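You operate a simulated robot arm through the tools that you are given. There is no shell and no other tool.

The job below is to be done with a simulated robot arm. You get a single attempt, and the scene is never put back.

TASK
Plug in the two loose hub leads and sync at 60 fps.
Fine: hub off while plugging; each plug into the port of its colour; hub on, dial set, then press SYNC.

The check looks at the end state, three seconds after you hand in, the way a careful person would. Anything else that was tipped, shoved, dropped, spilled or broken makes it a failure.

THE ROBOT
A 6-joint arm with a fingered hand, fixed in place. Base frame: the origin is on the floor under the middle of its stand, x ahead of it, y to its left, z up. Lengths are in cm, angles in degrees, forces in N, time in s.
With the tool pointing down near the work surface it reaches from about 50 to 96 cm from the base axis. Its first joint turns from -166.0 to 166.0 degrees. Payload 5 kg.
Tool frame: the origin (TCP) lies between the finger pads and is the grasp point; the fingertips stand 4.3 cm ahead of it; z points along the fingers, y is the line along which they close. The gripper opens to 14.4 cm; its body begins 5 cm behind the TCP. The gripper is a hand of 5 fingers: y runs from the thumb to the fingers, the wrist lies at [-2.1, -13.3, -23.3] in the tool frame, and closing takes about 1.5 s.
Orientation is that of the tool frame in the base frame, as a unit quaternion [x, y, z, w]. With the fingers straight down and the wrist toward the robot, the tool's x, y and z point along [0, 1, 0], [1, 0, 0] and [0, 0, -1] of the base frame.

THE INTERFACE
- The arm moves only by the tool jog_arm. Its argument "plan" is a list of rows, each a list of 6 numbers: the shift along the base's x, y, z in cm, then the turn, a rotation vector about the base's x, y, z in degrees. In form: [[dx, dy, dz, rx, ry, rz], ...]. A call has 1 to 20 rows; each row shifts and turns the commanded pose from where the row before left it. "claw" is the closure, from 0 (fully open) to 1 (shut), set as the call begins (left out, the last holds). Each row takes 0.2 s and may step no farther than 5 cm and 8.6 degrees from the row before; otherwise, or with a gripper value out of range, the whole call is refused. Where a pose cannot be reached the arm comes as near as it can. A force on the tool above 40 N (or 10 N above the force at the start of the call, whichever is more), or a blocked arm, ends the call early, and 0.2 s more pass. The fingers move at their own pace (about 7.2 cm/s each) and stop on an object; they squeeze with about 29 N. The grip force told is the motor's: it shows also when the fingers shut on nothing. Time passes only in rows, and 0.2 s behind the last, so rows that do not move let the fingers close. It gives the time, the measured TCP pose, the force on the tool (base axes), the opening and the grip force at its end, in the units of the frame above (readings bear some noise), with the torque about the TCP (base axes, N m) and any sound that the robot's microphone picked up.
- Cameras (640 x 400 px; columns grow to the right, rows downward): "scene" is fixed at [3.62, 64.89, 156.4]; the picture's right is [-0.43, -0.90, 0.00], its down [-0.71, 0.34, -0.61] and it looks along [0.55, -0.26, -0.79] (base axes); focal length 367 px, centre (320, 200). "wrist" rides on the gripper at [8.6, -10.9, -16.8] in the tool frame; the picture's right is [-0.80, 0.28, -0.53], its down [-0.54, -0.73, 0.42] and it looks along [-0.27, 0.63, 0.73] (tool axes); focal length 275 px, centre (320, 200). There is no depth. A picture from a camera that has moved, and an enlarged one, comes with that camera's place and axes in the base frame and with its lens. The place of the scene camera against the robot may be out by one fixed shift of up to 2.5 cm in any direction.
- camera(camera): a new picture of that camera. The clock stands still meanwhile.
- lift_body(by): slides the trunk up (or, below 0, down) by that many cm; the arm rides with it, the base frame stays. It gives what a move gives, with no picture.
- move_fingers(index, middle, ring, little, thumb_bend, thumb_turn): sets how far each is bent, from 0 (flat) to 1 (curled in); at 0.3 the hand is open as for a grip, at 0.7 the pads meet at the TCP. One left out holds its place. A second passes; each finger stops where it meets its share of the squeeze, and holds until it gets a number again. A gripper value or a shape takes the hand back. It gives what a move gives, with no picture; readings hold the bend of each and the force on index, middle, ring, little, thumb and palm. thumb_turn goes from beside the hand (0) to across from the fingers (1), as for a grip.
- preshape(shape): the hand has 5 fingers and takes this shape, open, in about a second: jaw (thumb against the fingers, like two jaws); tri (thumb and two fingers); tip (a fingertip pinch); poke (one finger out to press); point (the index stretched); flat (the hand flat); cup (the hand cupped); fist (a fist). The gripper value then closes the fingers along that shape, each until it touches; the sizes above hold for jaw. It gives what a move gives, with no picture.
- inspect(camera, box): a new picture of the part [left, top, right, bottom] of that camera's present view, enlarged. The clock stands still meanwhile.
- job_done(): hands the job in; it is judged then, once.

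Nothing tells you positions but the pictures and the camera data. Unless the task says otherwise, let go and move clear before handing in.

The tools are called by a JSON object that holds its "api" and its "payload". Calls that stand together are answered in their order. jog_arm: Moves the arm, as the interface text tells. Its arguments: {"type":"object","properties":{"plan":{"type":"array","items":{"type":"array","items":{"type":"number"}}},"claw":{"type":"number"}},"required":["plan"]} The other tools are called the same way: lift_body (by) moves the trunk up or down; preshape (shape) gives the hand a shape; move_fingers (index, middle, ring, little, thumb_bend, thumb_turn) moves the fingers one by one; camera (camera) takes a picture; inspect (camera, box) takes an enlarged picture of a part of a camera's view; job_done () hands the job in.

At the start:

```text
clock: 0.0
ee_pos: [55.13, 28.35, 109.58]
ee_rot: [0.707, 0.707, 0.001, -0.001]
contact_force: [0.2, -0.5, -1.0]
ft_torque: [-0.03, 0.03, -0.01]
opening: 14.38
grasp_force: 0.0
shape: jaw
bend: [0.3, 0.3, 0.3, 0.3, 0.3, 0.98]
finger forces: [0.1, 0.0, 0.1, 0.0, 0.1, 0.0]
trunk travel left (down, up): [-45.0, 14.0]
```

scene: 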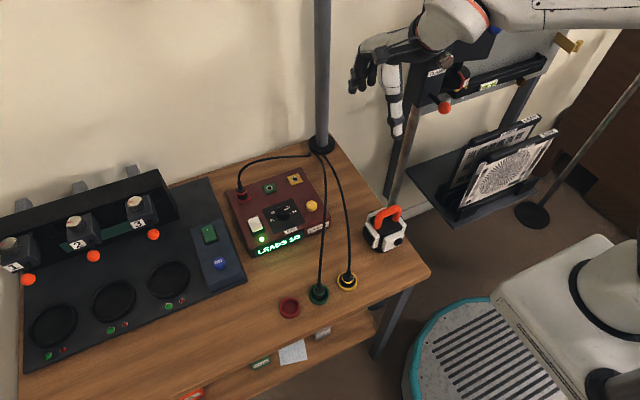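
wrist: 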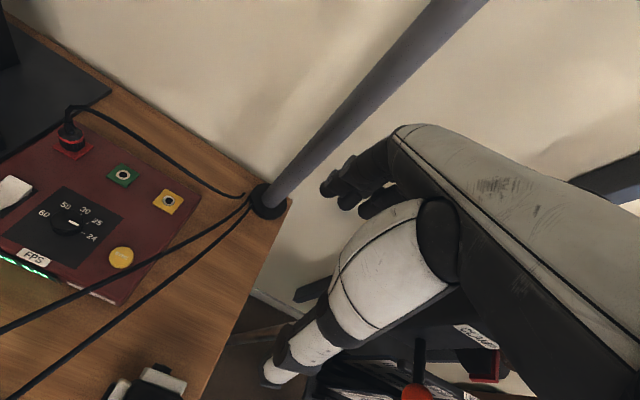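

I see a red hub box on a table with one lead plugged into the red port, and two loose leads (green and yellow plugs) standing in holders near the table edge. I'll look closer first.

{"api": "inspect", "payload": {"camera": "scene", "box": [210, 140, 370, 260]}}

{"api": "inspect", "payload": {"camera": "scene", "box": [260, 250, 380, 325]}}

{"api": "inspect", "payload": {"camera": "wrist", "box": [0, 80, 280, 320]}}

{"api": "inspect", "payload": {"camera": "scene", "box": [180, 100, 440, 400]}}

```text
3.33 times, centred on (290, 200) of scene
camera zoom: at [3.62, 64.89, 156.4], right [-0.43, -0.9, 0.0], down [-0.71, 0.34, -0.61], along [0.55, -0.26, -0.79], focal length 1224 px, centre (420, 200)
```

zoom: 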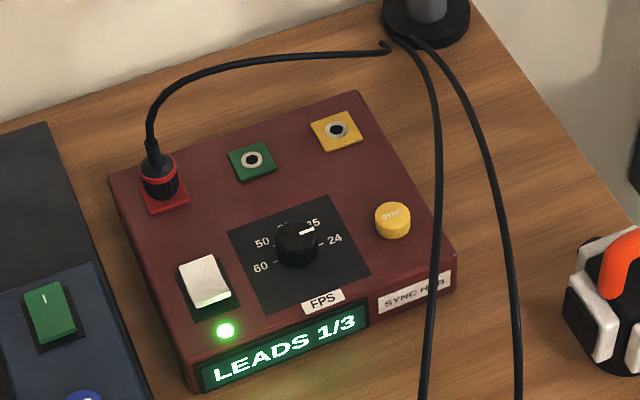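

```text
5.33 times, centred on (320, 288) of scene
camera zoom: at [3.62, 64.89, 156.4], right [-0.43, -0.9, 0.0], down [-0.71, 0.34, -0.61], along [0.55, -0.26, -0.79], focal length 1958 px, centre (320, -267)
```

zoom: 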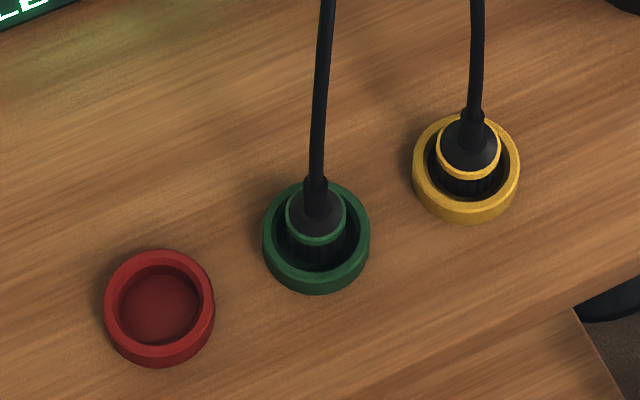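

```text
1.67 times, centred on (140, 200) of wrist
camera zoom: at [44.35, 37.02, 126.49], right [0.28, -0.8, 0.53], down [-0.73, -0.54, -0.42], along [0.63, -0.27, -0.73], focal length 459 px, centre (620, 200)
```

zoom: 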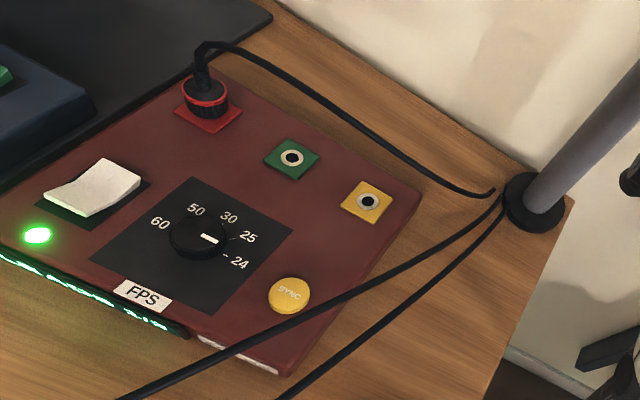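

```text
1.33 times, centred on (310, 250) of scene
camera zoom: at [3.62, 64.89, 156.4], right [-0.43, -0.9, 0.0], down [-0.71, 0.34, -0.61], along [0.55, -0.26, -0.79], focal length 489 px, centre (333, 133)
```

zoom: 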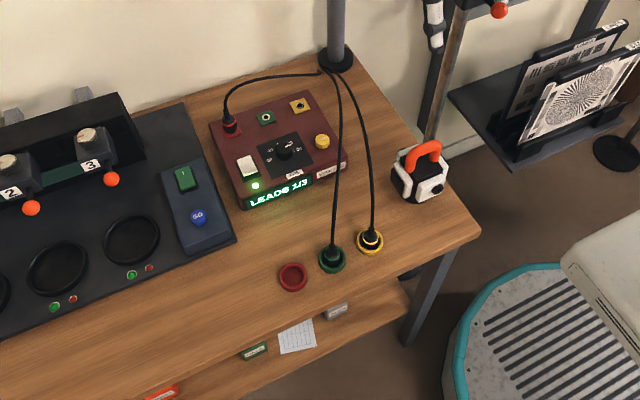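

The hub is on (green LED, "LEADS 1/3"). I'll zoom further on the switch, dial, plugs and the hand before moving.

{"api": "inspect", "payload": {"camera": "scene", "box": [230, 195, 334, 260]}}

{"api": "inspect", "payload": {"camera": "wrist", "box": [0, 150, 140, 290]}}

{"api": "inspect", "payload": {"camera": "scene", "box": [330, 0, 490, 150]}}

{"api": "inspect", "payload": {"camera": "scene", "box": [225, 160, 335, 230]}}

```text
6.15 times, centred on (282, 228) of scene
camera zoom: at [3.62, 64.89, 156.4], right [-0.43, -0.9, 0.0], down [-0.71, 0.34, -0.61], along [0.55, -0.26, -0.79], focal length 2259 px, centre (554, 31)
```

zoom: 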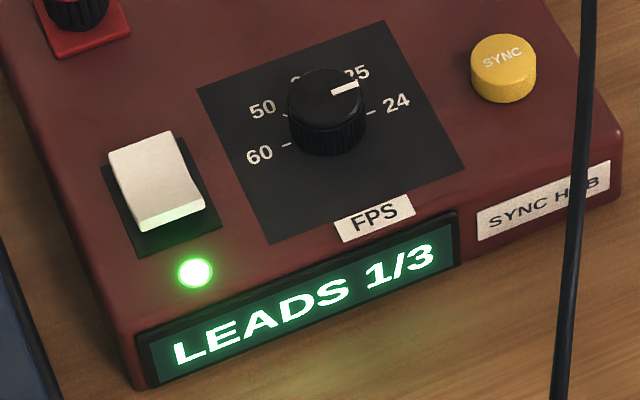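

```text
2.86 times, centred on (70, 220) of wrist
camera zoom: at [44.35, 37.02, 126.49], right [0.28, -0.8, 0.53], down [-0.73, -0.54, -0.42], along [0.63, -0.27, -0.73], focal length 786 px, centre (1034, 143)
```

zoom: 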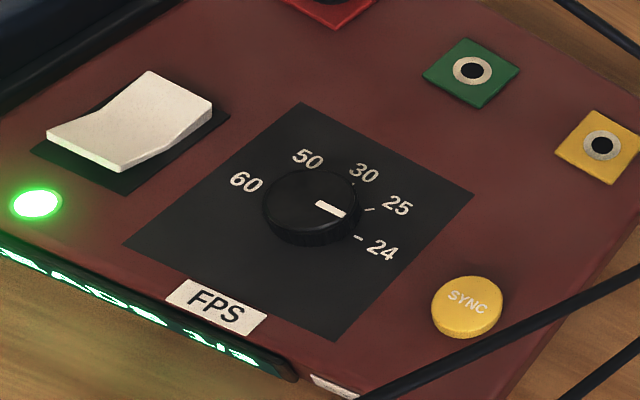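

```text
2.67 times, centred on (410, 75) of scene
camera zoom: at [3.62, 64.89, 156.4], right [-0.43, -0.9, 0.0], down [-0.71, 0.34, -0.61], along [0.55, -0.26, -0.79], focal length 979 px, centre (80, 533)
```

zoom: 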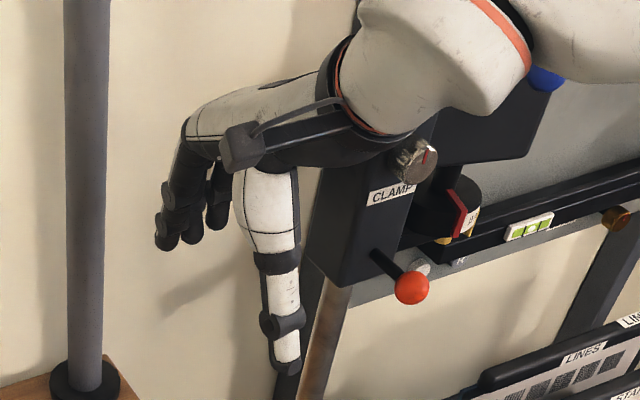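

```text
5.71 times, centred on (280, 195) of scene
camera zoom: at [3.62, 64.89, 156.4], right [-0.43, -0.9, 0.0], down [-0.71, 0.34, -0.61], along [0.55, -0.26, -0.79], focal length 2098 px, centre (549, 229)
```

zoom: 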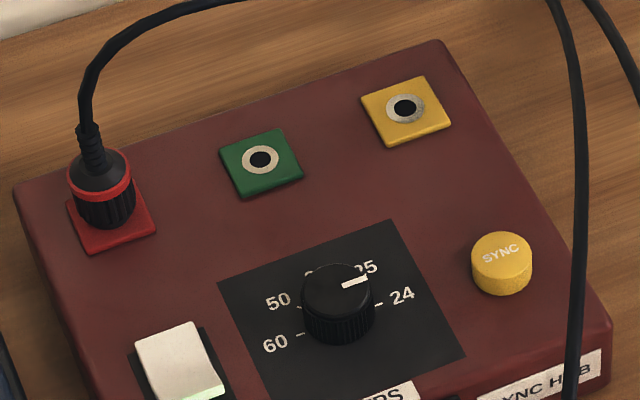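

I'll shift the arm back toward the robot a bit to get a second wrist view for triangulating the plugs and hub.

{"api": "jog_arm", "payload": {"plan": [[-5, 0, 0, 0, 0, 0], [-5, 0, 0, 0, 0, 0], [-3, 5, 0, 0, 0, 0], [0, 0, 0, 0, 0, 0]]}}

{"api": "camera", "payload": {"camera": "wrist"}}

{"api": "camera", "payload": {"camera": "scene"}}

```text
refused: row 3 steps farther than a row can; nothing moved
```

```text
taken
camera wrist: at [44.35, 37.02, 126.49], right [0.28, -0.8, 0.53], down [-0.73, -0.54, -0.42], along [0.63, -0.27, -0.73], focal length 275 px, centre (320, 200)
```

wrist: 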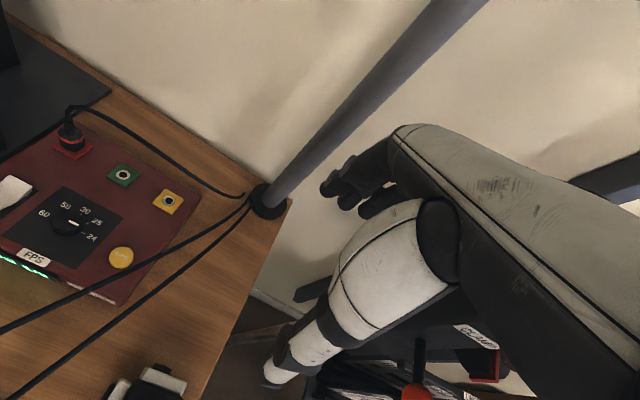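

```text
taken
```

scene: 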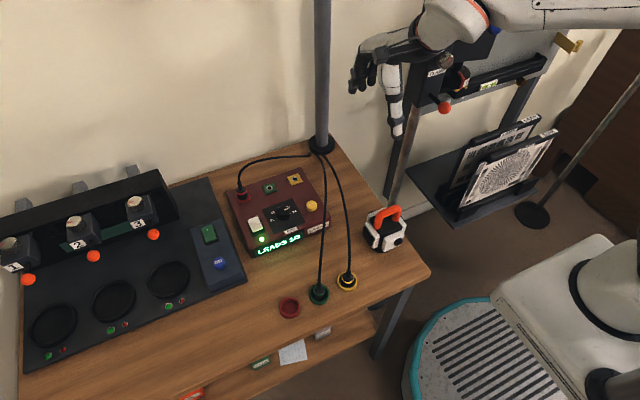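

That call was refused because the combined step was too long, so nothing moved. I'll redo it with shorter steps.

{"api": "jog_arm", "payload": {"plan": [[-4.5, 0, 0, 0, 0, 0], [-4.5, 0, 0, 0, 0, 0], [-3, 3, 0, 0, 0, 0], [0, 3, 0, 0, 0, 0], [0, 0, 0, 0, 0, 0]]}}

{"api": "camera", "payload": {"camera": "wrist"}}

{"api": "camera", "payload": {"camera": "scene"}}

```text
clock: 1.2
ee_pos: [43.05, 34.57, 109.53]
ee_rot: [0.707, 0.708, 0.0, 0.0]
contact_force: [1.2, 0.4, 0.6]
ft_torque: [-0.03, -0.01, 0.01]
opening: 14.38
grasp_force: 0.0
shape: jaw
bend: [0.3, 0.3, 0.3, 0.3, 0.3, 0.98]
finger forces: [0.1, 0.1, 0.1, 0.1, 0.0, 0.1]
trunk travel left (down, up): [-45.0, 14.0]
```

```text
taken
camera wrist: at [32.2, 43.23, 126.45], right [0.28, -0.8, 0.53], down [-0.73, -0.54, -0.42], along [0.63, -0.27, -0.73], focal length 275 px, centre (320, 200)
```

wrist: 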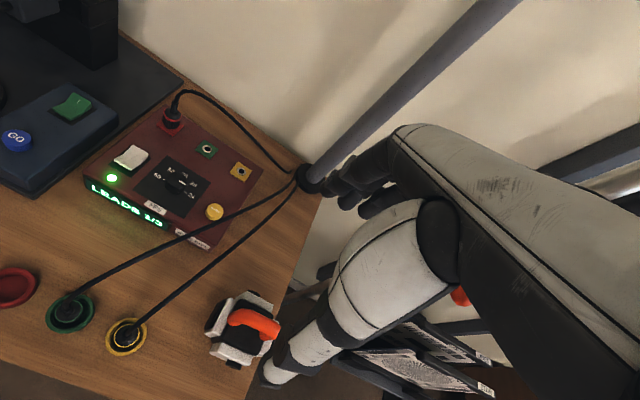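

```text
taken
```

scene: 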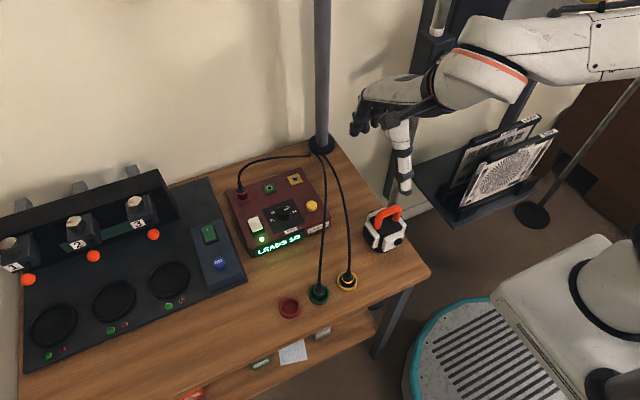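

Now the whole hub and both plugs are visible in the wrist camera. I'll zoom in to measure features.

{"api": "inspect", "payload": {"camera": "wrist", "box": [80, 80, 280, 260]}}

{"api": "inspect", "payload": {"camera": "wrist", "box": [0, 250, 200, 370]}}

{"api": "inspect", "payload": {"camera": "wrist", "box": [90, 120, 190, 240]}}

```text
2.22 times, centred on (180, 170) of wrist
camera zoom: at [32.2, 43.23, 126.45], right [0.28, -0.8, 0.53], down [-0.73, -0.54, -0.42], along [0.63, -0.27, -0.73], focal length 612 px, centre (631, 267)
```

zoom: 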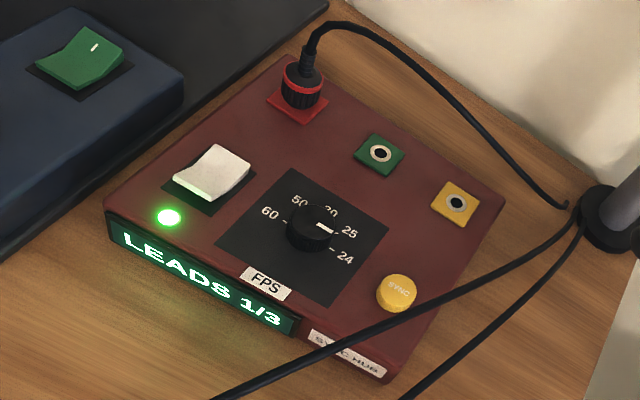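

```text
3.20 times, centred on (100, 310) of wrist
camera zoom: at [32.2, 43.23, 126.45], right [0.28, -0.8, 0.53], down [-0.73, -0.54, -0.42], along [0.63, -0.27, -0.73], focal length 881 px, centre (1024, -152)
```

zoom: 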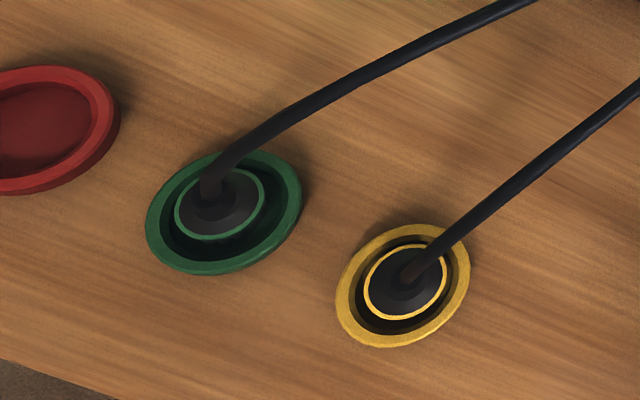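

```text
3.33 times, centred on (140, 180) of wrist
camera zoom: at [32.2, 43.23, 126.45], right [0.28, -0.8, 0.53], down [-0.73, -0.54, -0.42], along [0.63, -0.27, -0.73], focal length 918 px, centre (920, 267)
```

zoom: 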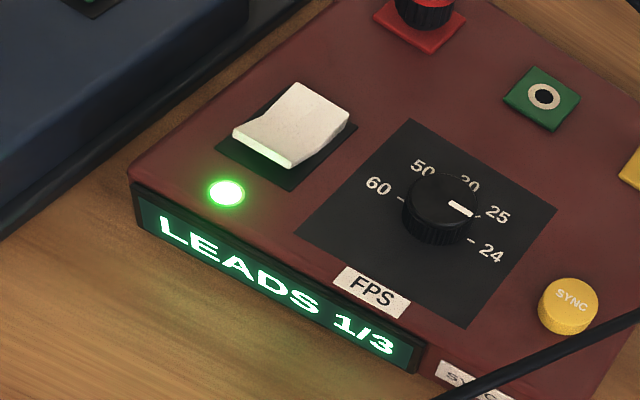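

{"api": "inspect", "payload": {"camera": "wrist", "box": [105, 135, 155, 175]}}

{"api": "inspect", "payload": {"camera": "wrist", "box": [40, 80, 110, 130]}}

{"api": "inspect", "payload": {"camera": "scene", "box": [240, 205, 280, 245]}}

```text
10.00 times, centred on (130, 155) of wrist
camera zoom: at [32.2, 43.23, 126.45], right [0.28, -0.8, 0.53], down [-0.73, -0.54, -0.42], along [0.63, -0.27, -0.73], focal length 2753 px, centre (2220, 650)
```

zoom: 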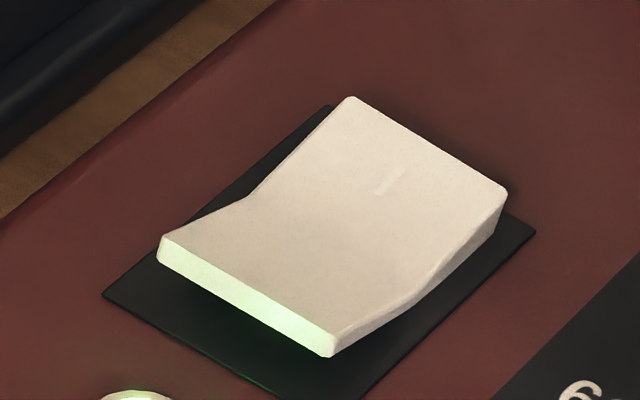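

```text
8.00 times, centred on (75, 105) of wrist
camera zoom: at [32.2, 43.23, 126.45], right [0.28, -0.8, 0.53], down [-0.73, -0.54, -0.42], along [0.63, -0.27, -0.73], focal length 2202 px, centre (2280, 960)
```

zoom: 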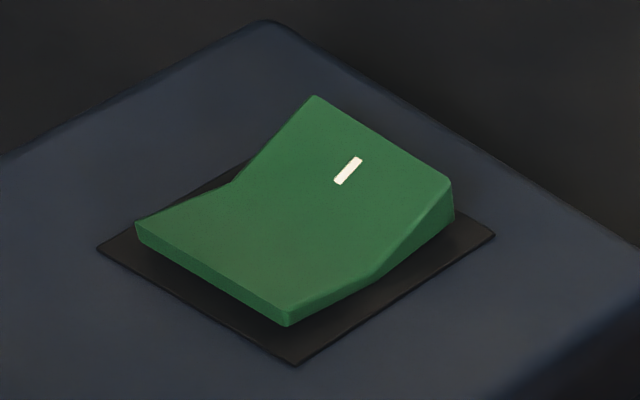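

```text
10.00 times, centred on (260, 225) of scene
camera zoom: at [3.62, 64.89, 156.4], right [-0.43, -0.9, 0.0], down [-0.71, 0.34, -0.61], along [0.55, -0.26, -0.79], focal length 3671 px, centre (920, -50)
```

zoom: 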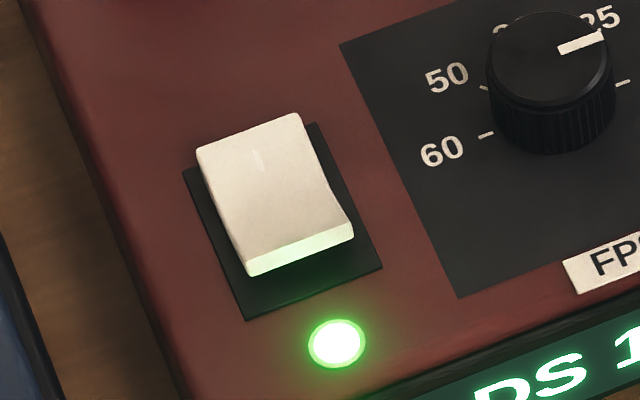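

Positions so far (triangulated): SYNC ≈(54.1,44.0,84.5), dial top ≈(54.8,51,85.4), switch ≈(54.6,57.9,84.5), green port ≈(64.1,51,83.5), yellow port ≈(63.9,44,83.6), green plug ≈(34.7,51,79.6), yellow plug ≈(34.7,44). The rocker is raised at its near end (ON = far end pressed). I'll try out the poke shape in free air to learn where the fingertip is.

{"api": "preshape", "payload": {"shape": "poke"}}

{"api": "camera", "payload": {"camera": "wrist"}}

{"api": "inspect", "payload": {"camera": "scene", "box": [340, 40, 460, 220]}}

```text
clock: 2.1
ee_pos: [43.2, 34.62, 109.66]
ee_rot: [0.707, 0.707, 0.0, 0.0]
contact_force: [0.1, 0.7, 0.1]
ft_torque: [-0.02, 0.03, 0.01]
opening: 0.0
grasp_force: 0.0
shape: poke
bend: [0.7, 0.7, 0.99, 0.99, 1.0, 1.0]
finger forces: [0.0, 0.0, 0.0, 0.1, 0.0, 0.0]
trunk travel left (down, up): [-45.0, 14.0]
```

```text
taken
camera wrist: at [32.19, 43.2, 126.46], right [0.28, -0.8, 0.53], down [-0.73, -0.54, -0.42], along [0.63, -0.27, -0.73], focal length 275 px, centre (320, 200)
```

wrist: 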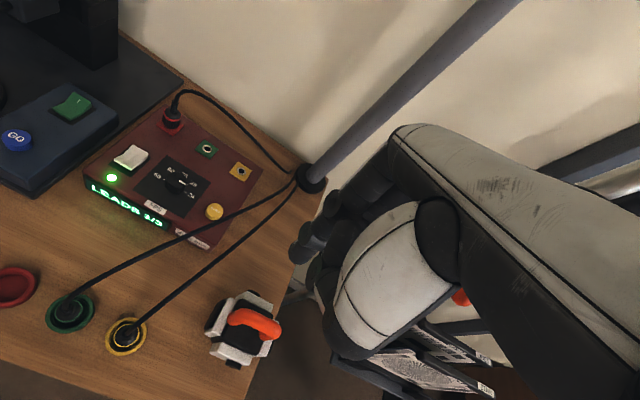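

```text
2.22 times, centred on (400, 130) of scene
camera zoom: at [3.62, 64.89, 156.4], right [-0.43, -0.9, 0.0], down [-0.71, 0.34, -0.61], along [0.55, -0.26, -0.79], focal length 816 px, centre (142, 356)
```

zoom: 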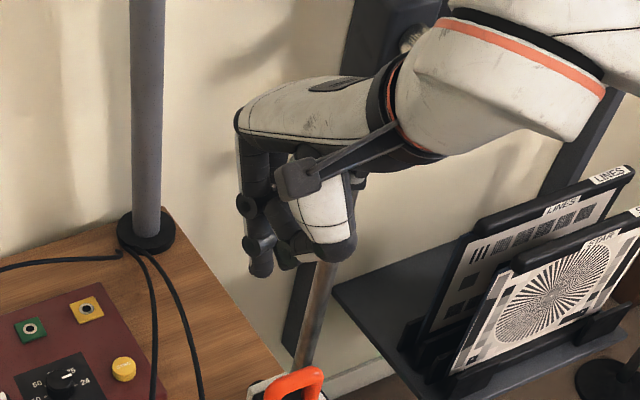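

{"api": "inspect", "payload": {"camera": "wrist", "box": [260, 140, 400, 340]}}

{"api": "inspect", "payload": {"camera": "scene", "box": [355, 80, 425, 180]}}

```text
2.00 times, centred on (330, 240) of wrist
camera zoom: at [32.19, 43.2, 126.46], right [0.28, -0.8, 0.53], down [-0.73, -0.54, -0.42], along [0.63, -0.27, -0.73], focal length 551 px, centre (300, 120)
```

zoom: 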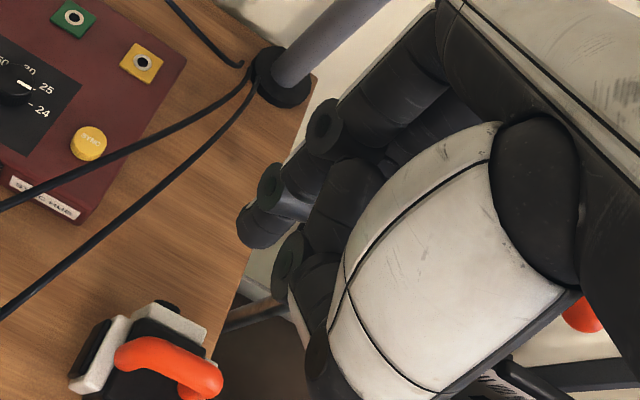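

```text
4.00 times, centred on (390, 130) of scene
camera zoom: at [3.62, 64.89, 156.4], right [-0.43, -0.9, 0.0], down [-0.71, 0.34, -0.61], along [0.55, -0.26, -0.79], focal length 1468 px, centre (40, 480)
```

zoom: 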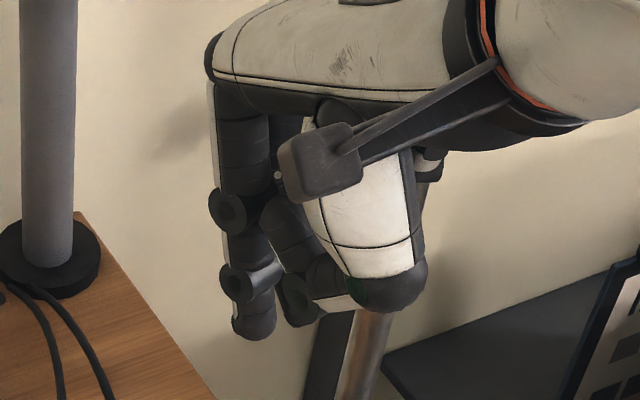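

Poke leaves index and middle pointing down with tips about 4.3 cm ahead of the TCP. I'll move high over the near end of the rocker switch, keeping above everything.

{"api": "jog_arm", "payload": {"plan": [[1.7, 3.9, 0, 0, 0, 0], [1.7, 3.9, 0, 0, 0, 0], [1.7, 3.9, 0, 0, 0, 0], [1.7, 3.9, 0, 0, 0, 0], [1.7, 3.9, 0, 0, 0, 0], [1.6, 3.8, 0, 0, 0, 0], [0, 0, -4, 0, 0, 0], [0, 0, -4, 0, 0, 0], [0, 0, 0, 0, 0, 0]]}}

{"api": "camera", "payload": {"camera": "wrist"}}

{"api": "camera", "payload": {"camera": "scene"}}

```text
clock: 4.1
ee_pos: [53.46, 57.57, 101.8]
ee_rot: [0.707, 0.708, 0.0, 0.001]
contact_force: [0.7, -0.6, -0.6]
ft_torque: [0.01, 0.01, 0.05]
opening: 0.0
grasp_force: 0.2
shape: poke
bend: [0.7, 0.7, 0.99, 0.99, 1.0, 1.0]
finger forces: [0.0, 0.1, 0.1, 0.1, 0.0, 0.1]
trunk travel left (down, up): [-45.0, 14.0]
```

```text
taken
camera wrist: at [42.52, 66.31, 118.66], right [0.28, -0.8, 0.53], down [-0.73, -0.54, -0.42], along [0.63, -0.27, -0.73], focal length 275 px, centre (320, 200)
```

wrist: 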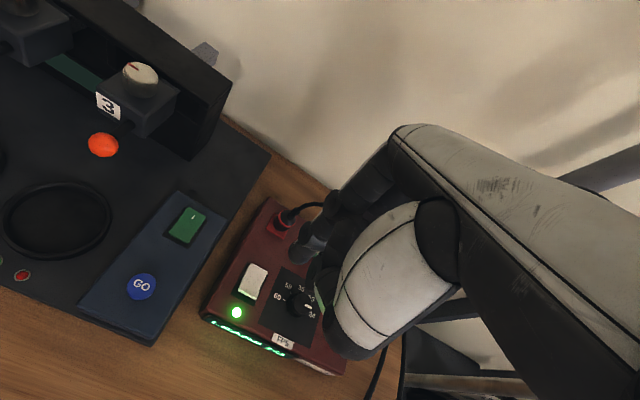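

```text
taken
```

scene: 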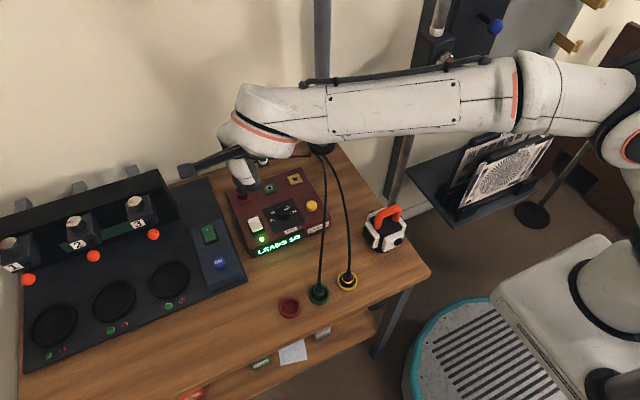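

{"api": "inspect", "payload": {"camera": "wrist", "box": [200, 180, 360, 380]}}

{"api": "inspect", "payload": {"camera": "wrist", "box": [225, 250, 285, 330]}}

{"api": "inspect", "payload": {"camera": "scene", "box": [170, 130, 290, 250]}}

```text
2.00 times, centred on (280, 280) of wrist
camera zoom: at [42.52, 66.31, 118.66], right [0.28, -0.8, 0.53], down [-0.73, -0.54, -0.42], along [0.63, -0.27, -0.73], focal length 551 px, centre (400, 40)
```

zoom: 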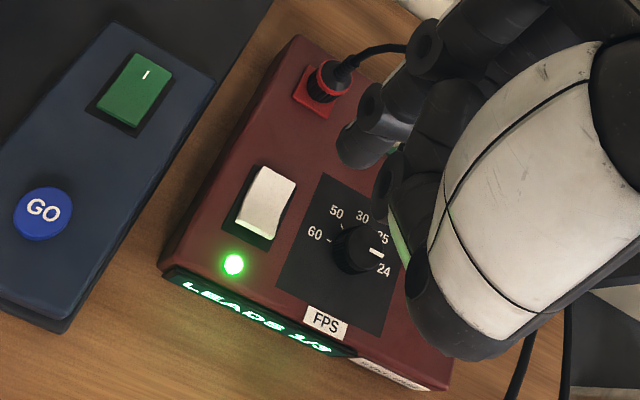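

```text
5.00 times, centred on (255, 290) of wrist
camera zoom: at [42.52, 66.31, 118.66], right [0.28, -0.8, 0.53], down [-0.73, -0.54, -0.42], along [0.63, -0.27, -0.73], focal length 1376 px, centre (645, -250)
```

zoom: 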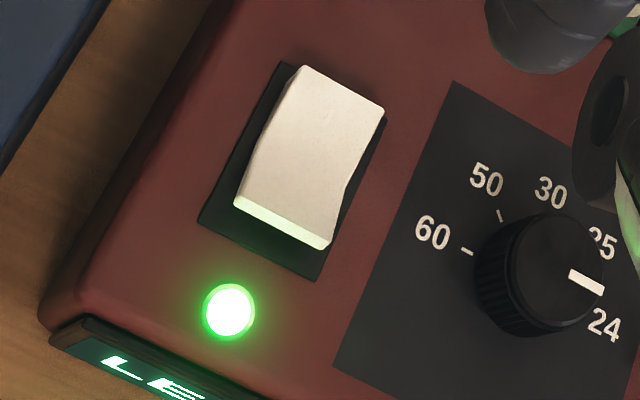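

```text
3.33 times, centred on (230, 190) of scene
camera zoom: at [3.62, 64.89, 156.4], right [-0.43, -0.9, 0.0], down [-0.71, 0.34, -0.61], along [0.55, -0.26, -0.79], focal length 1224 px, centre (620, 233)
```

zoom: 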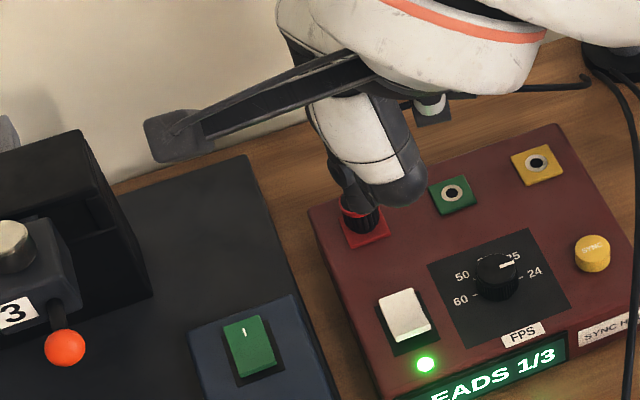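

{"api": "inspect", "payload": {"camera": "scene", "box": [190, 215, 230, 255]}}

{"api": "inspect", "payload": {"camera": "wrist", "box": [240, 255, 275, 305]}}

{"api": "inspect", "payload": {"camera": "wrist", "box": [165, 200, 215, 250]}}

```text
10.00 times, centred on (210, 235) of scene
camera zoom: at [3.62, 64.89, 156.4], right [-0.43, -0.9, 0.0], down [-0.71, 0.34, -0.61], along [0.55, -0.26, -0.79], focal length 3671 px, centre (1420, -150)
```

zoom: 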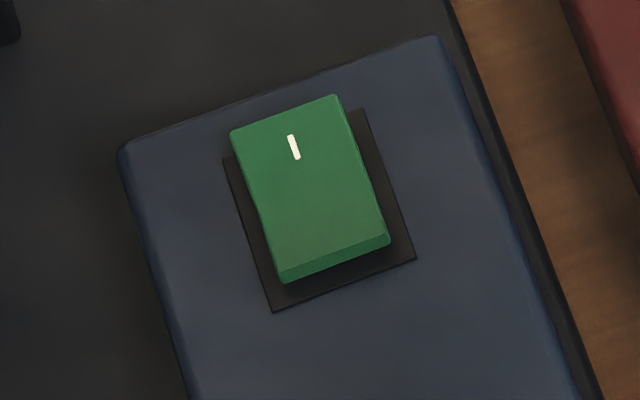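

```text
8.00 times, centred on (258, 280) of wrist
camera zoom: at [42.52, 66.31, 118.66], right [0.28, -0.8, 0.53], down [-0.73, -0.54, -0.42], along [0.63, -0.27, -0.73], focal length 2202 px, centre (820, -440)
```

zoom: 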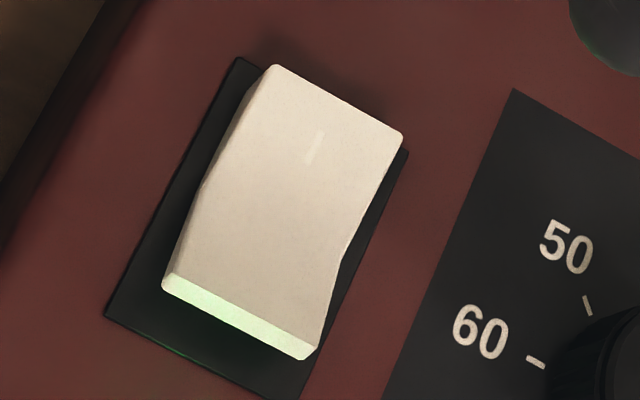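

```text
8.00 times, centred on (190, 225) of wrist
camera zoom: at [42.52, 66.31, 118.66], right [0.28, -0.8, 0.53], down [-0.73, -0.54, -0.42], along [0.63, -0.27, -0.73], focal length 2202 px, centre (1360, 0)
```

zoom: 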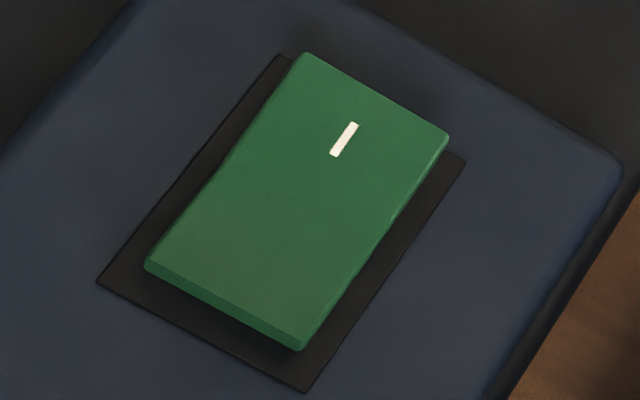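

The rocker's near end top edge is at about (52.75, 58.0, 84.6). I'll align the two fingertips over it and descend to just above.

{"api": "jog_arm", "payload": {"plan": [[-0.5, 0.4, -4, 0, 0, 0], [0, 0, -4, 0, 0, 0], [0, 0, -2.5, 0, 0, 0], [0, 0, 0, 0, 0, 0]]}}

{"api": "inspect", "payload": {"camera": "wrist", "box": [200, 180, 360, 380]}}

{"api": "inspect", "payload": {"camera": "scene", "box": [200, 150, 300, 270]}}

```text
clock: 5.1
ee_pos: [52.99, 58.15, 91.01]
ee_rot: [0.707, 0.707, 0.001, 0.0]
contact_force: [0.2, -0.4, -0.6]
ft_torque: [-0.03, 0.01, -0.01]
opening: 0.0
grasp_force: 0.1
shape: poke
bend: [0.7, 0.7, 0.99, 0.99, 1.0, 1.0]
finger forces: [0.0, 0.0, 0.0, 0.1, 0.0, 0.1]
trunk travel left (down, up): [-45.0, 14.0]
```

```text
2.00 times, centred on (280, 280) of wrist
camera zoom: at [42.1, 66.77, 107.91], right [0.28, -0.8, 0.53], down [-0.73, -0.54, -0.42], along [0.63, -0.27, -0.73], focal length 551 px, centre (400, 40)
```

zoom: 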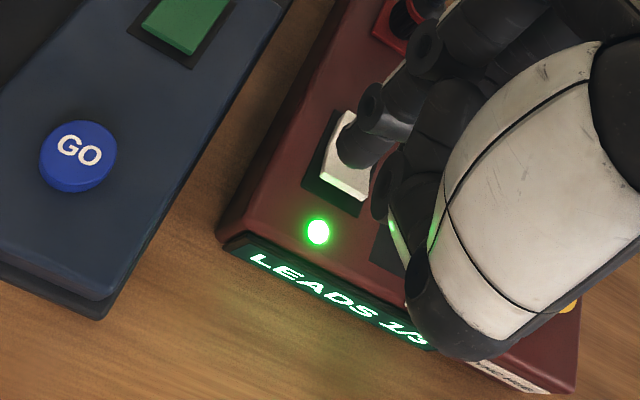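

```text
3.33 times, centred on (250, 210) of scene
camera zoom: at [3.62, 64.89, 156.4], right [-0.43, -0.9, 0.0], down [-0.71, 0.34, -0.61], along [0.55, -0.26, -0.79], focal length 1224 px, centre (553, 167)
```

zoom: 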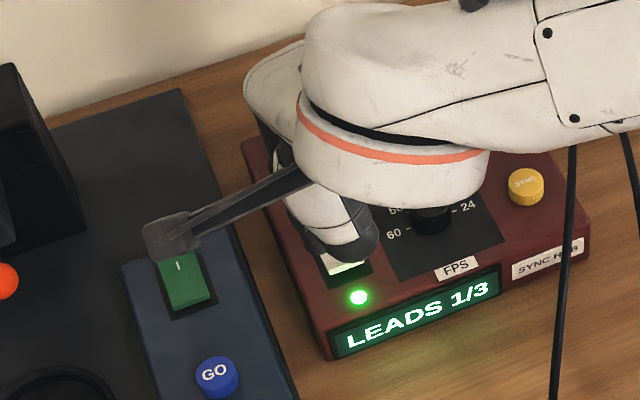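

Fingertips line up over the near end of the rocker. I'll creep down and watch force and the LED.

{"api": "jog_arm", "payload": {"plan": [[0.1, 0.1, -1.0, 0, 0, 0], [0, 0, -0.7, 0, 0, 0], [0, 0, -0.4, 0, 0, 0], [0, 0, -0.3, 0, 0, 0], [0, 0, 0, 0, 0, 0]]}}

{"api": "inspect", "payload": {"camera": "wrist", "box": [200, 180, 360, 380]}}

```text
clock: 6.3
ee_pos: [53.08, 58.13, 88.76]
ee_rot: [0.707, 0.707, 0.0, 0.0]
contact_force: [-0.4, -0.1, 0.4]
ft_torque: [-0.03, 0.03, -0.01]
opening: 0.0
grasp_force: 0.0
shape: poke
bend: [0.7, 0.7, 0.99, 0.99, 1.0, 1.0]
finger forces: [0.0, 0.5, 0.1, 0.0, 0.1, 0.0]
trunk travel left (down, up): [-45.0, 14.0]
```

```text
2.00 times, centred on (280, 280) of wrist
camera zoom: at [42.1, 66.82, 105.59], right [0.28, -0.8, 0.53], down [-0.73, -0.54, -0.42], along [0.63, -0.27, -0.73], focal length 551 px, centre (400, 40)
```

zoom: 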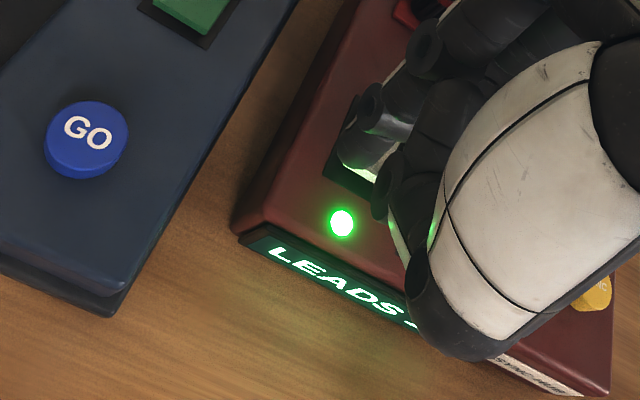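

{"api": "jog_arm", "payload": {"plan": [[0, 0, -0.2, 0, 0, 0], [0, 0, -0.2, 0, 0, 0], [0, 0, -0.2, 0, 0, 0], [0, 0, 0, 0, 0, 0]]}}

{"api": "inspect", "payload": {"camera": "wrist", "box": [200, 180, 360, 380]}}

```text
clock: 7.3
ee_pos: [52.99, 58.2, 88.25]
ee_rot: [0.707, 0.707, 0.002, 0.0]
contact_force: [0.4, 0.9, 5.7]
ft_torque: [-0.1, -0.02, 0.0]
opening: 0.0
grasp_force: 0.0
shape: poke
bend: [0.7, 0.7, 0.99, 0.99, 1.0, 1.0]
finger forces: [0.1, 6.1, 0.0, 0.0, 0.0, 0.0]
trunk travel left (down, up): [-45.0, 14.0]
```

```text
2.00 times, centred on (280, 280) of wrist
camera zoom: at [42.08, 66.81, 105.12], right [0.28, -0.8, 0.53], down [-0.72, -0.54, -0.42], along [0.63, -0.27, -0.73], focal length 551 px, centre (400, 40)
```

zoom: 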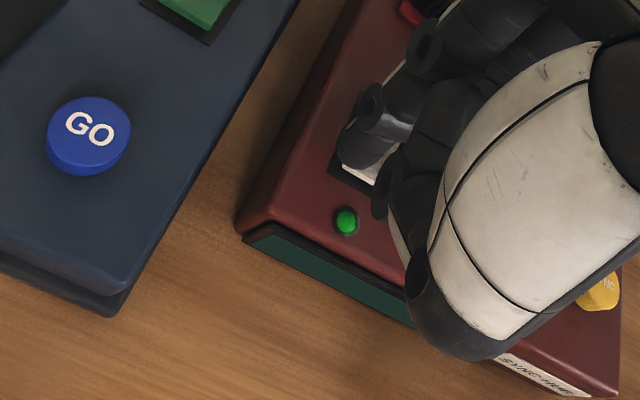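

The LED and display have gone dark, so the hub is off. I'll retract straight up and check.

{"api": "jog_arm", "payload": {"plan": [[0, 0, 1, 0, 0, 0], [0, 0, 3, 0, 0, 0], [0, 0, 4, 0, 0, 0], [0, 0, 4.5, 0, 0, 0], [0, 0, 4.5, 0, 0, 0], [0, 0, 0, 0, 0, 0]]}}

{"api": "inspect", "payload": {"camera": "wrist", "box": [180, 180, 360, 380]}}

```text
clock: 8.7
ee_pos: [53.11, 58.17, 105.0]
ee_rot: [0.707, 0.708, 0.0, 0.0]
contact_force: [0.5, 0.0, 0.2]
ft_torque: [0.01, 0.01, -0.01]
opening: 0.01
grasp_force: 0.0
shape: poke
bend: [0.7, 0.7, 0.99, 0.99, 1.0, 1.0]
finger forces: [0.0, 0.0, 0.0, 0.0, 0.0, 0.0]
trunk travel left (down, up): [-45.0, 14.0]
```

```text
2.00 times, centred on (270, 280) of wrist
camera zoom: at [42.13, 66.89, 121.83], right [0.28, -0.8, 0.53], down [-0.73, -0.54, -0.42], along [0.63, -0.27, -0.73], focal length 551 px, centre (420, 40)
```

zoom: 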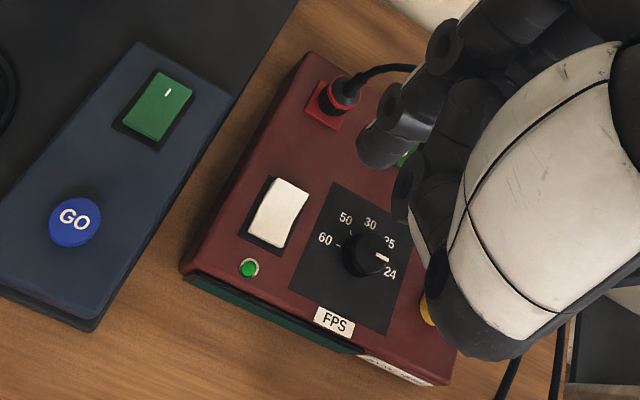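

Hub is off. Now I'll try the "tri" shape in the air and look at where the fingers sit.

{"api": "preshape", "payload": {"shape": "tri"}}

{"api": "inspect", "payload": {"camera": "wrist", "box": [200, 100, 480, 380]}}

{"api": "jog_arm", "payload": {"plan": [[0, 0, 0, 0, 0, 0], [0, 0, 0, 0, 0, 0], [0, 0, 0, 0, 0, 0], [0, 0, 0, 0, 0, 0], [0, 0, 0, 0, 0, 0]], "claw": 0.8}}

{"api": "inspect", "payload": {"camera": "wrist", "box": [200, 100, 480, 380]}}

```text
clock: 9.6
ee_pos: [53.03, 58.17, 104.93]
ee_rot: [0.707, 0.707, 0.0, 0.0]
contact_force: [0.2, -0.1, 0.3]
ft_torque: [0.0, 0.04, 0.02]
opening: 14.41
grasp_force: 0.0
shape: tri
bend: [0.3, 0.3, 0.99, 0.99, 0.3, 0.98]
finger forces: [0.0, 0.0, 0.0, 0.0, 0.1, 0.0]
trunk travel left (down, up): [-45.0, 14.0]
```

```text
1.43 times, centred on (340, 240) of wrist
camera zoom: at [42.14, 66.9, 121.79], right [0.28, -0.8, 0.53], down [-0.73, -0.54, -0.42], along [0.63, -0.27, -0.73], focal length 393 px, centre (291, 143)
```

zoom: 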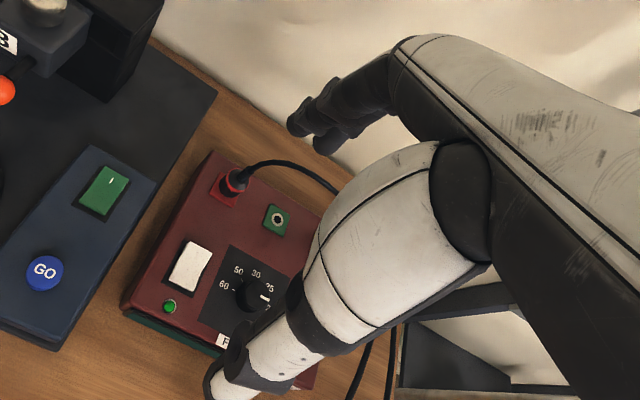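

```text
clock: 10.8
ee_pos: [53.04, 58.16, 105.04]
ee_rot: [0.707, 0.707, 0.0, 0.0]
contact_force: [0.4, 0.0, 0.1]
ft_torque: [0.01, 0.0, 0.02]
opening: 2.92
grasp_force: 0.1
shape: tri
bend: [0.73, 0.59, 0.99, 0.99, 0.74, 1.0]
finger forces: [0.0, 0.0, 0.1, 0.0, 0.1, 0.1]
trunk travel left (down, up): [-45.0, 14.0]
```

```text
1.43 times, centred on (340, 240) of wrist
camera zoom: at [42.14, 66.9, 121.79], right [0.28, -0.8, 0.53], down [-0.73, -0.54, -0.42], along [0.63, -0.27, -0.73], focal length 393 px, centre (291, 143)
```

zoom: 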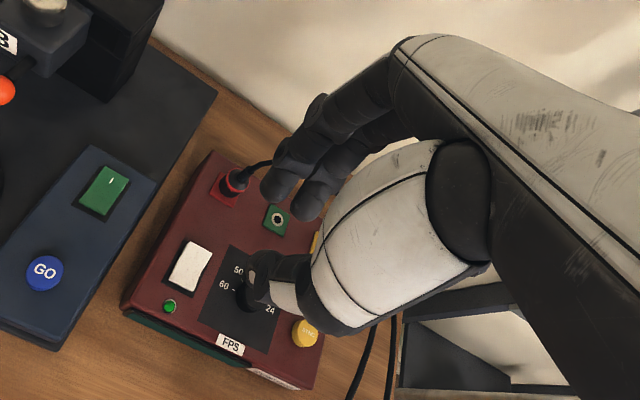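

{"api": "jog_arm", "payload": {"plan": [[0, 0, 0, 0, 0, 0], [0, 0, 0, 0, 0, 0], [0, 0, 0, 0, 0, 0], [0, 0, 0, 0, 0, 0]], "claw": 0.9}}

{"api": "inspect", "payload": {"camera": "wrist", "box": [230, 120, 430, 320]}}

{"api": "jog_arm", "payload": {"plan": [[0, 0, 0, 0, 0, 0], [0, 0, 0, 0, 0, 0], [0, 0, 0, 0, 0, 0], [0, 0, 0, 0, 0, 0]], "claw": 1.0}}

{"api": "inspect", "payload": {"camera": "wrist", "box": [230, 120, 430, 320]}}

{"api": "inspect", "payload": {"camera": "scene", "box": [180, 60, 330, 210]}}

```text
clock: 11.8
ee_pos: [53.06, 58.28, 105.02]
ee_rot: [0.707, 0.707, 0.0, 0.0]
contact_force: [-0.6, -0.4, 0.8]
ft_torque: [-0.01, -0.03, -0.03]
opening: 1.48
grasp_force: 0.2
shape: tri
bend: [0.72, 0.64, 0.99, 0.99, 0.73, 1.0]
finger forces: [0.0, 0.0, 0.0, 0.0, 0.0, 0.1]
trunk travel left (down, up): [-45.0, 14.0]
```

```text
2.00 times, centred on (330, 220) of wrist
camera zoom: at [42.14, 66.9, 121.79], right [0.28, -0.8, 0.53], down [-0.73, -0.54, -0.42], along [0.63, -0.27, -0.73], focal length 551 px, centre (300, 160)
```

zoom: 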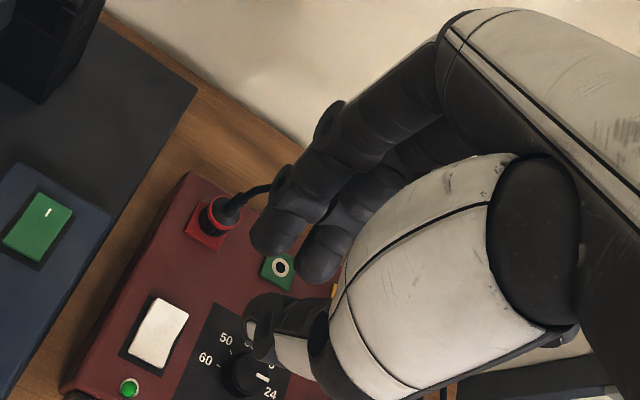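

```text
clock: 12.8
ee_pos: [53.11, 58.34, 104.89]
ee_rot: [0.707, 0.707, -0.001, 0.0]
contact_force: [0.1, -0.1, 0.4]
ft_torque: [0.02, -0.03, 0.01]
opening: 0.02
grasp_force: 28.9
shape: tri
bend: [0.7, 0.7, 1.0, 1.0, 0.59, 1.0]
finger forces: [0.0, 0.1, 0.1, 0.0, 0.0, 0.1]
trunk travel left (down, up): [-45.0, 14.0]
```

```text
2.00 times, centred on (330, 220) of wrist
camera zoom: at [42.14, 66.9, 121.79], right [0.28, -0.8, 0.53], down [-0.73, -0.54, -0.42], along [0.63, -0.27, -0.73], focal length 551 px, centre (300, 160)
```

zoom: 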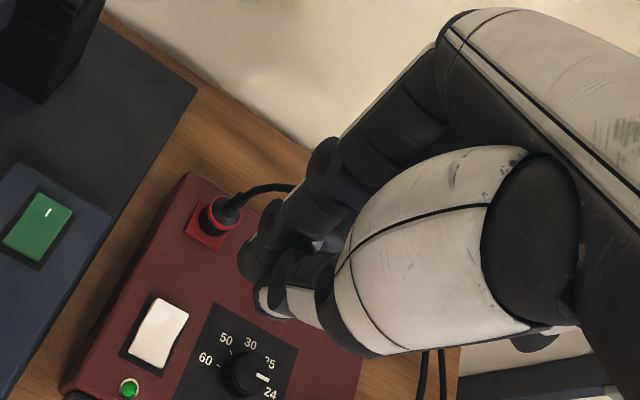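

```text
2.67 times, centred on (255, 135) of scene
camera zoom: at [3.62, 64.89, 156.4], right [-0.43, -0.9, 0.0], down [-0.71, 0.34, -0.61], along [0.55, -0.26, -0.79], focal length 979 px, centre (493, 373)
```

zoom: 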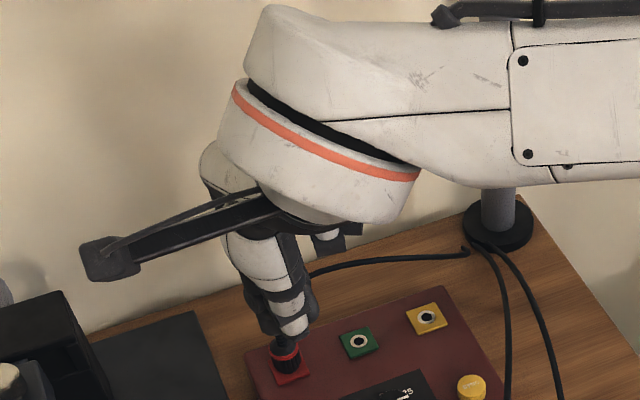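

Closed, the pads meet with the tips pointing down. I'll now yaw the hand about 60° (so the cable exit direction lies between thumb and fingers) and move above the plug holders at safe height, with the hand open.

{"api": "jog_arm", "payload": {"plan": [[-1.8, -0.9, 0, 0, 0, 8], [-1.8, -0.9, 0, 0, 0, 8], [-1.8, -0.9, 0, 0, 0, 8], [-1.8, -0.9, 0, 0, 0, 8], [-1.8, -0.9, 0, 0, 0, 8], [-1.8, -0.9, 0, 0, 0, 8], [-1.8, -0.9, 0, 0, 0, 8], [-1.8, -0.9, 0, 0, 0, 4], [0, 0, 0, 0, 0, 0]], "claw": 0.8}}

{"api": "camera", "payload": {"camera": "wrist"}}

{"api": "camera", "payload": {"camera": "scene"}}

```text
clock: 14.8
ee_pos: [38.59, 50.99, 105.09]
ee_rot: [0.258, 0.966, 0.0, 0.0]
contact_force: [-0.8, 0.2, 0.4]
ft_torque: [-0.01, -0.01, -0.03]
opening: 2.82
grasp_force: 0.1
shape: tri
bend: [0.73, 0.59, 0.99, 0.99, 0.74, 1.0]
finger forces: [0.0, 0.0, 0.0, 0.0, 0.1, 0.1]
trunk travel left (down, up): [-45.0, 14.0]
```

```text
taken
camera wrist: at [25.6, 45.94, 121.92], right [0.83, -0.15, 0.53], down [0.11, -0.9, -0.42], along [0.54, 0.41, -0.73], focal length 275 px, centre (320, 200)
```

wrist: 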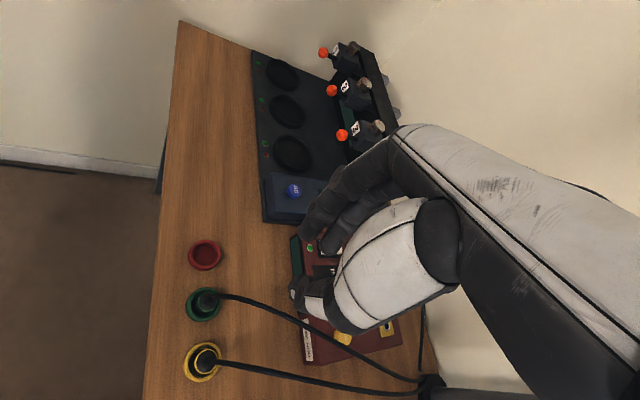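

```text
taken
```

scene: 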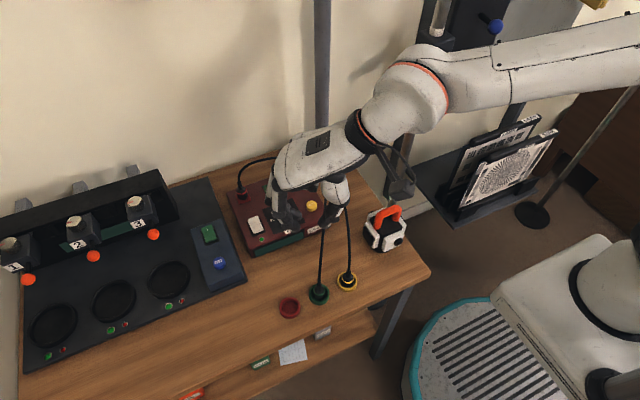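

{"api": "inspect", "payload": {"camera": "scene", "box": [250, 120, 370, 240]}}

{"api": "inspect", "payload": {"camera": "wrist", "box": [150, 220, 290, 390]}}

{"api": "inspect", "payload": {"camera": "wrist", "box": [240, 140, 420, 340]}}

```text
3.33 times, centred on (310, 180) of scene
camera zoom: at [3.62, 64.89, 156.4], right [-0.43, -0.9, 0.0], down [-0.71, 0.34, -0.61], along [0.55, -0.26, -0.79], focal length 1224 px, centre (353, 267)
```

zoom: 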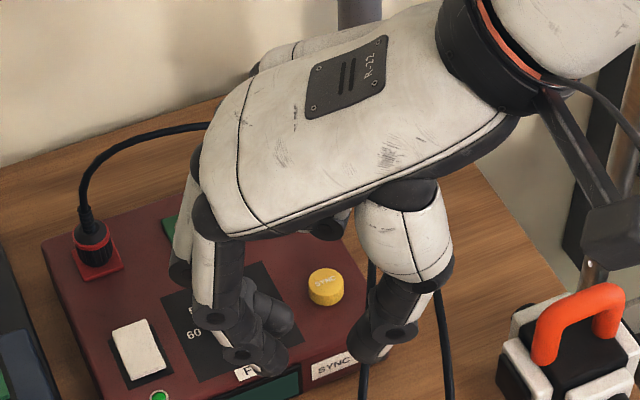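

```text
2.35 times, centred on (220, 305) of wrist
camera zoom: at [25.6, 45.94, 121.92], right [0.83, -0.15, 0.53], down [0.11, -0.9, -0.42], along [0.54, 0.41, -0.73], focal length 648 px, centre (555, -47)
```

zoom: 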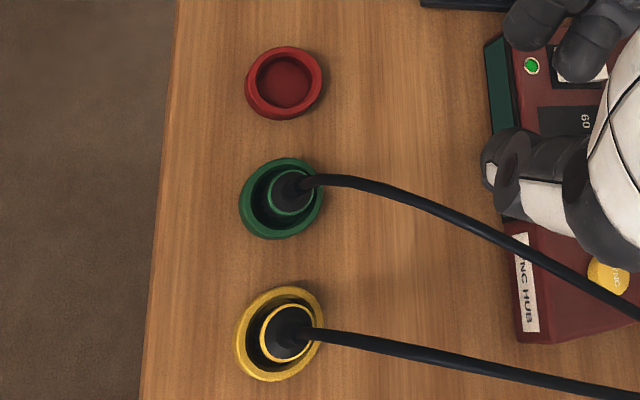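

```text
2.00 times, centred on (330, 240) of wrist
camera zoom: at [25.6, 45.94, 121.92], right [0.83, -0.15, 0.53], down [0.11, -0.9, -0.42], along [0.54, 0.41, -0.73], focal length 551 px, centre (300, 120)
```

zoom: 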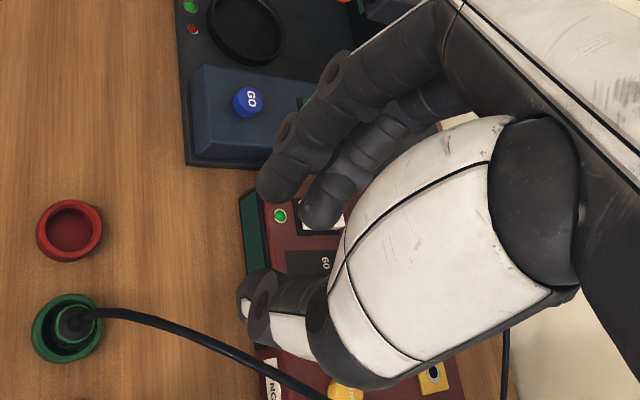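

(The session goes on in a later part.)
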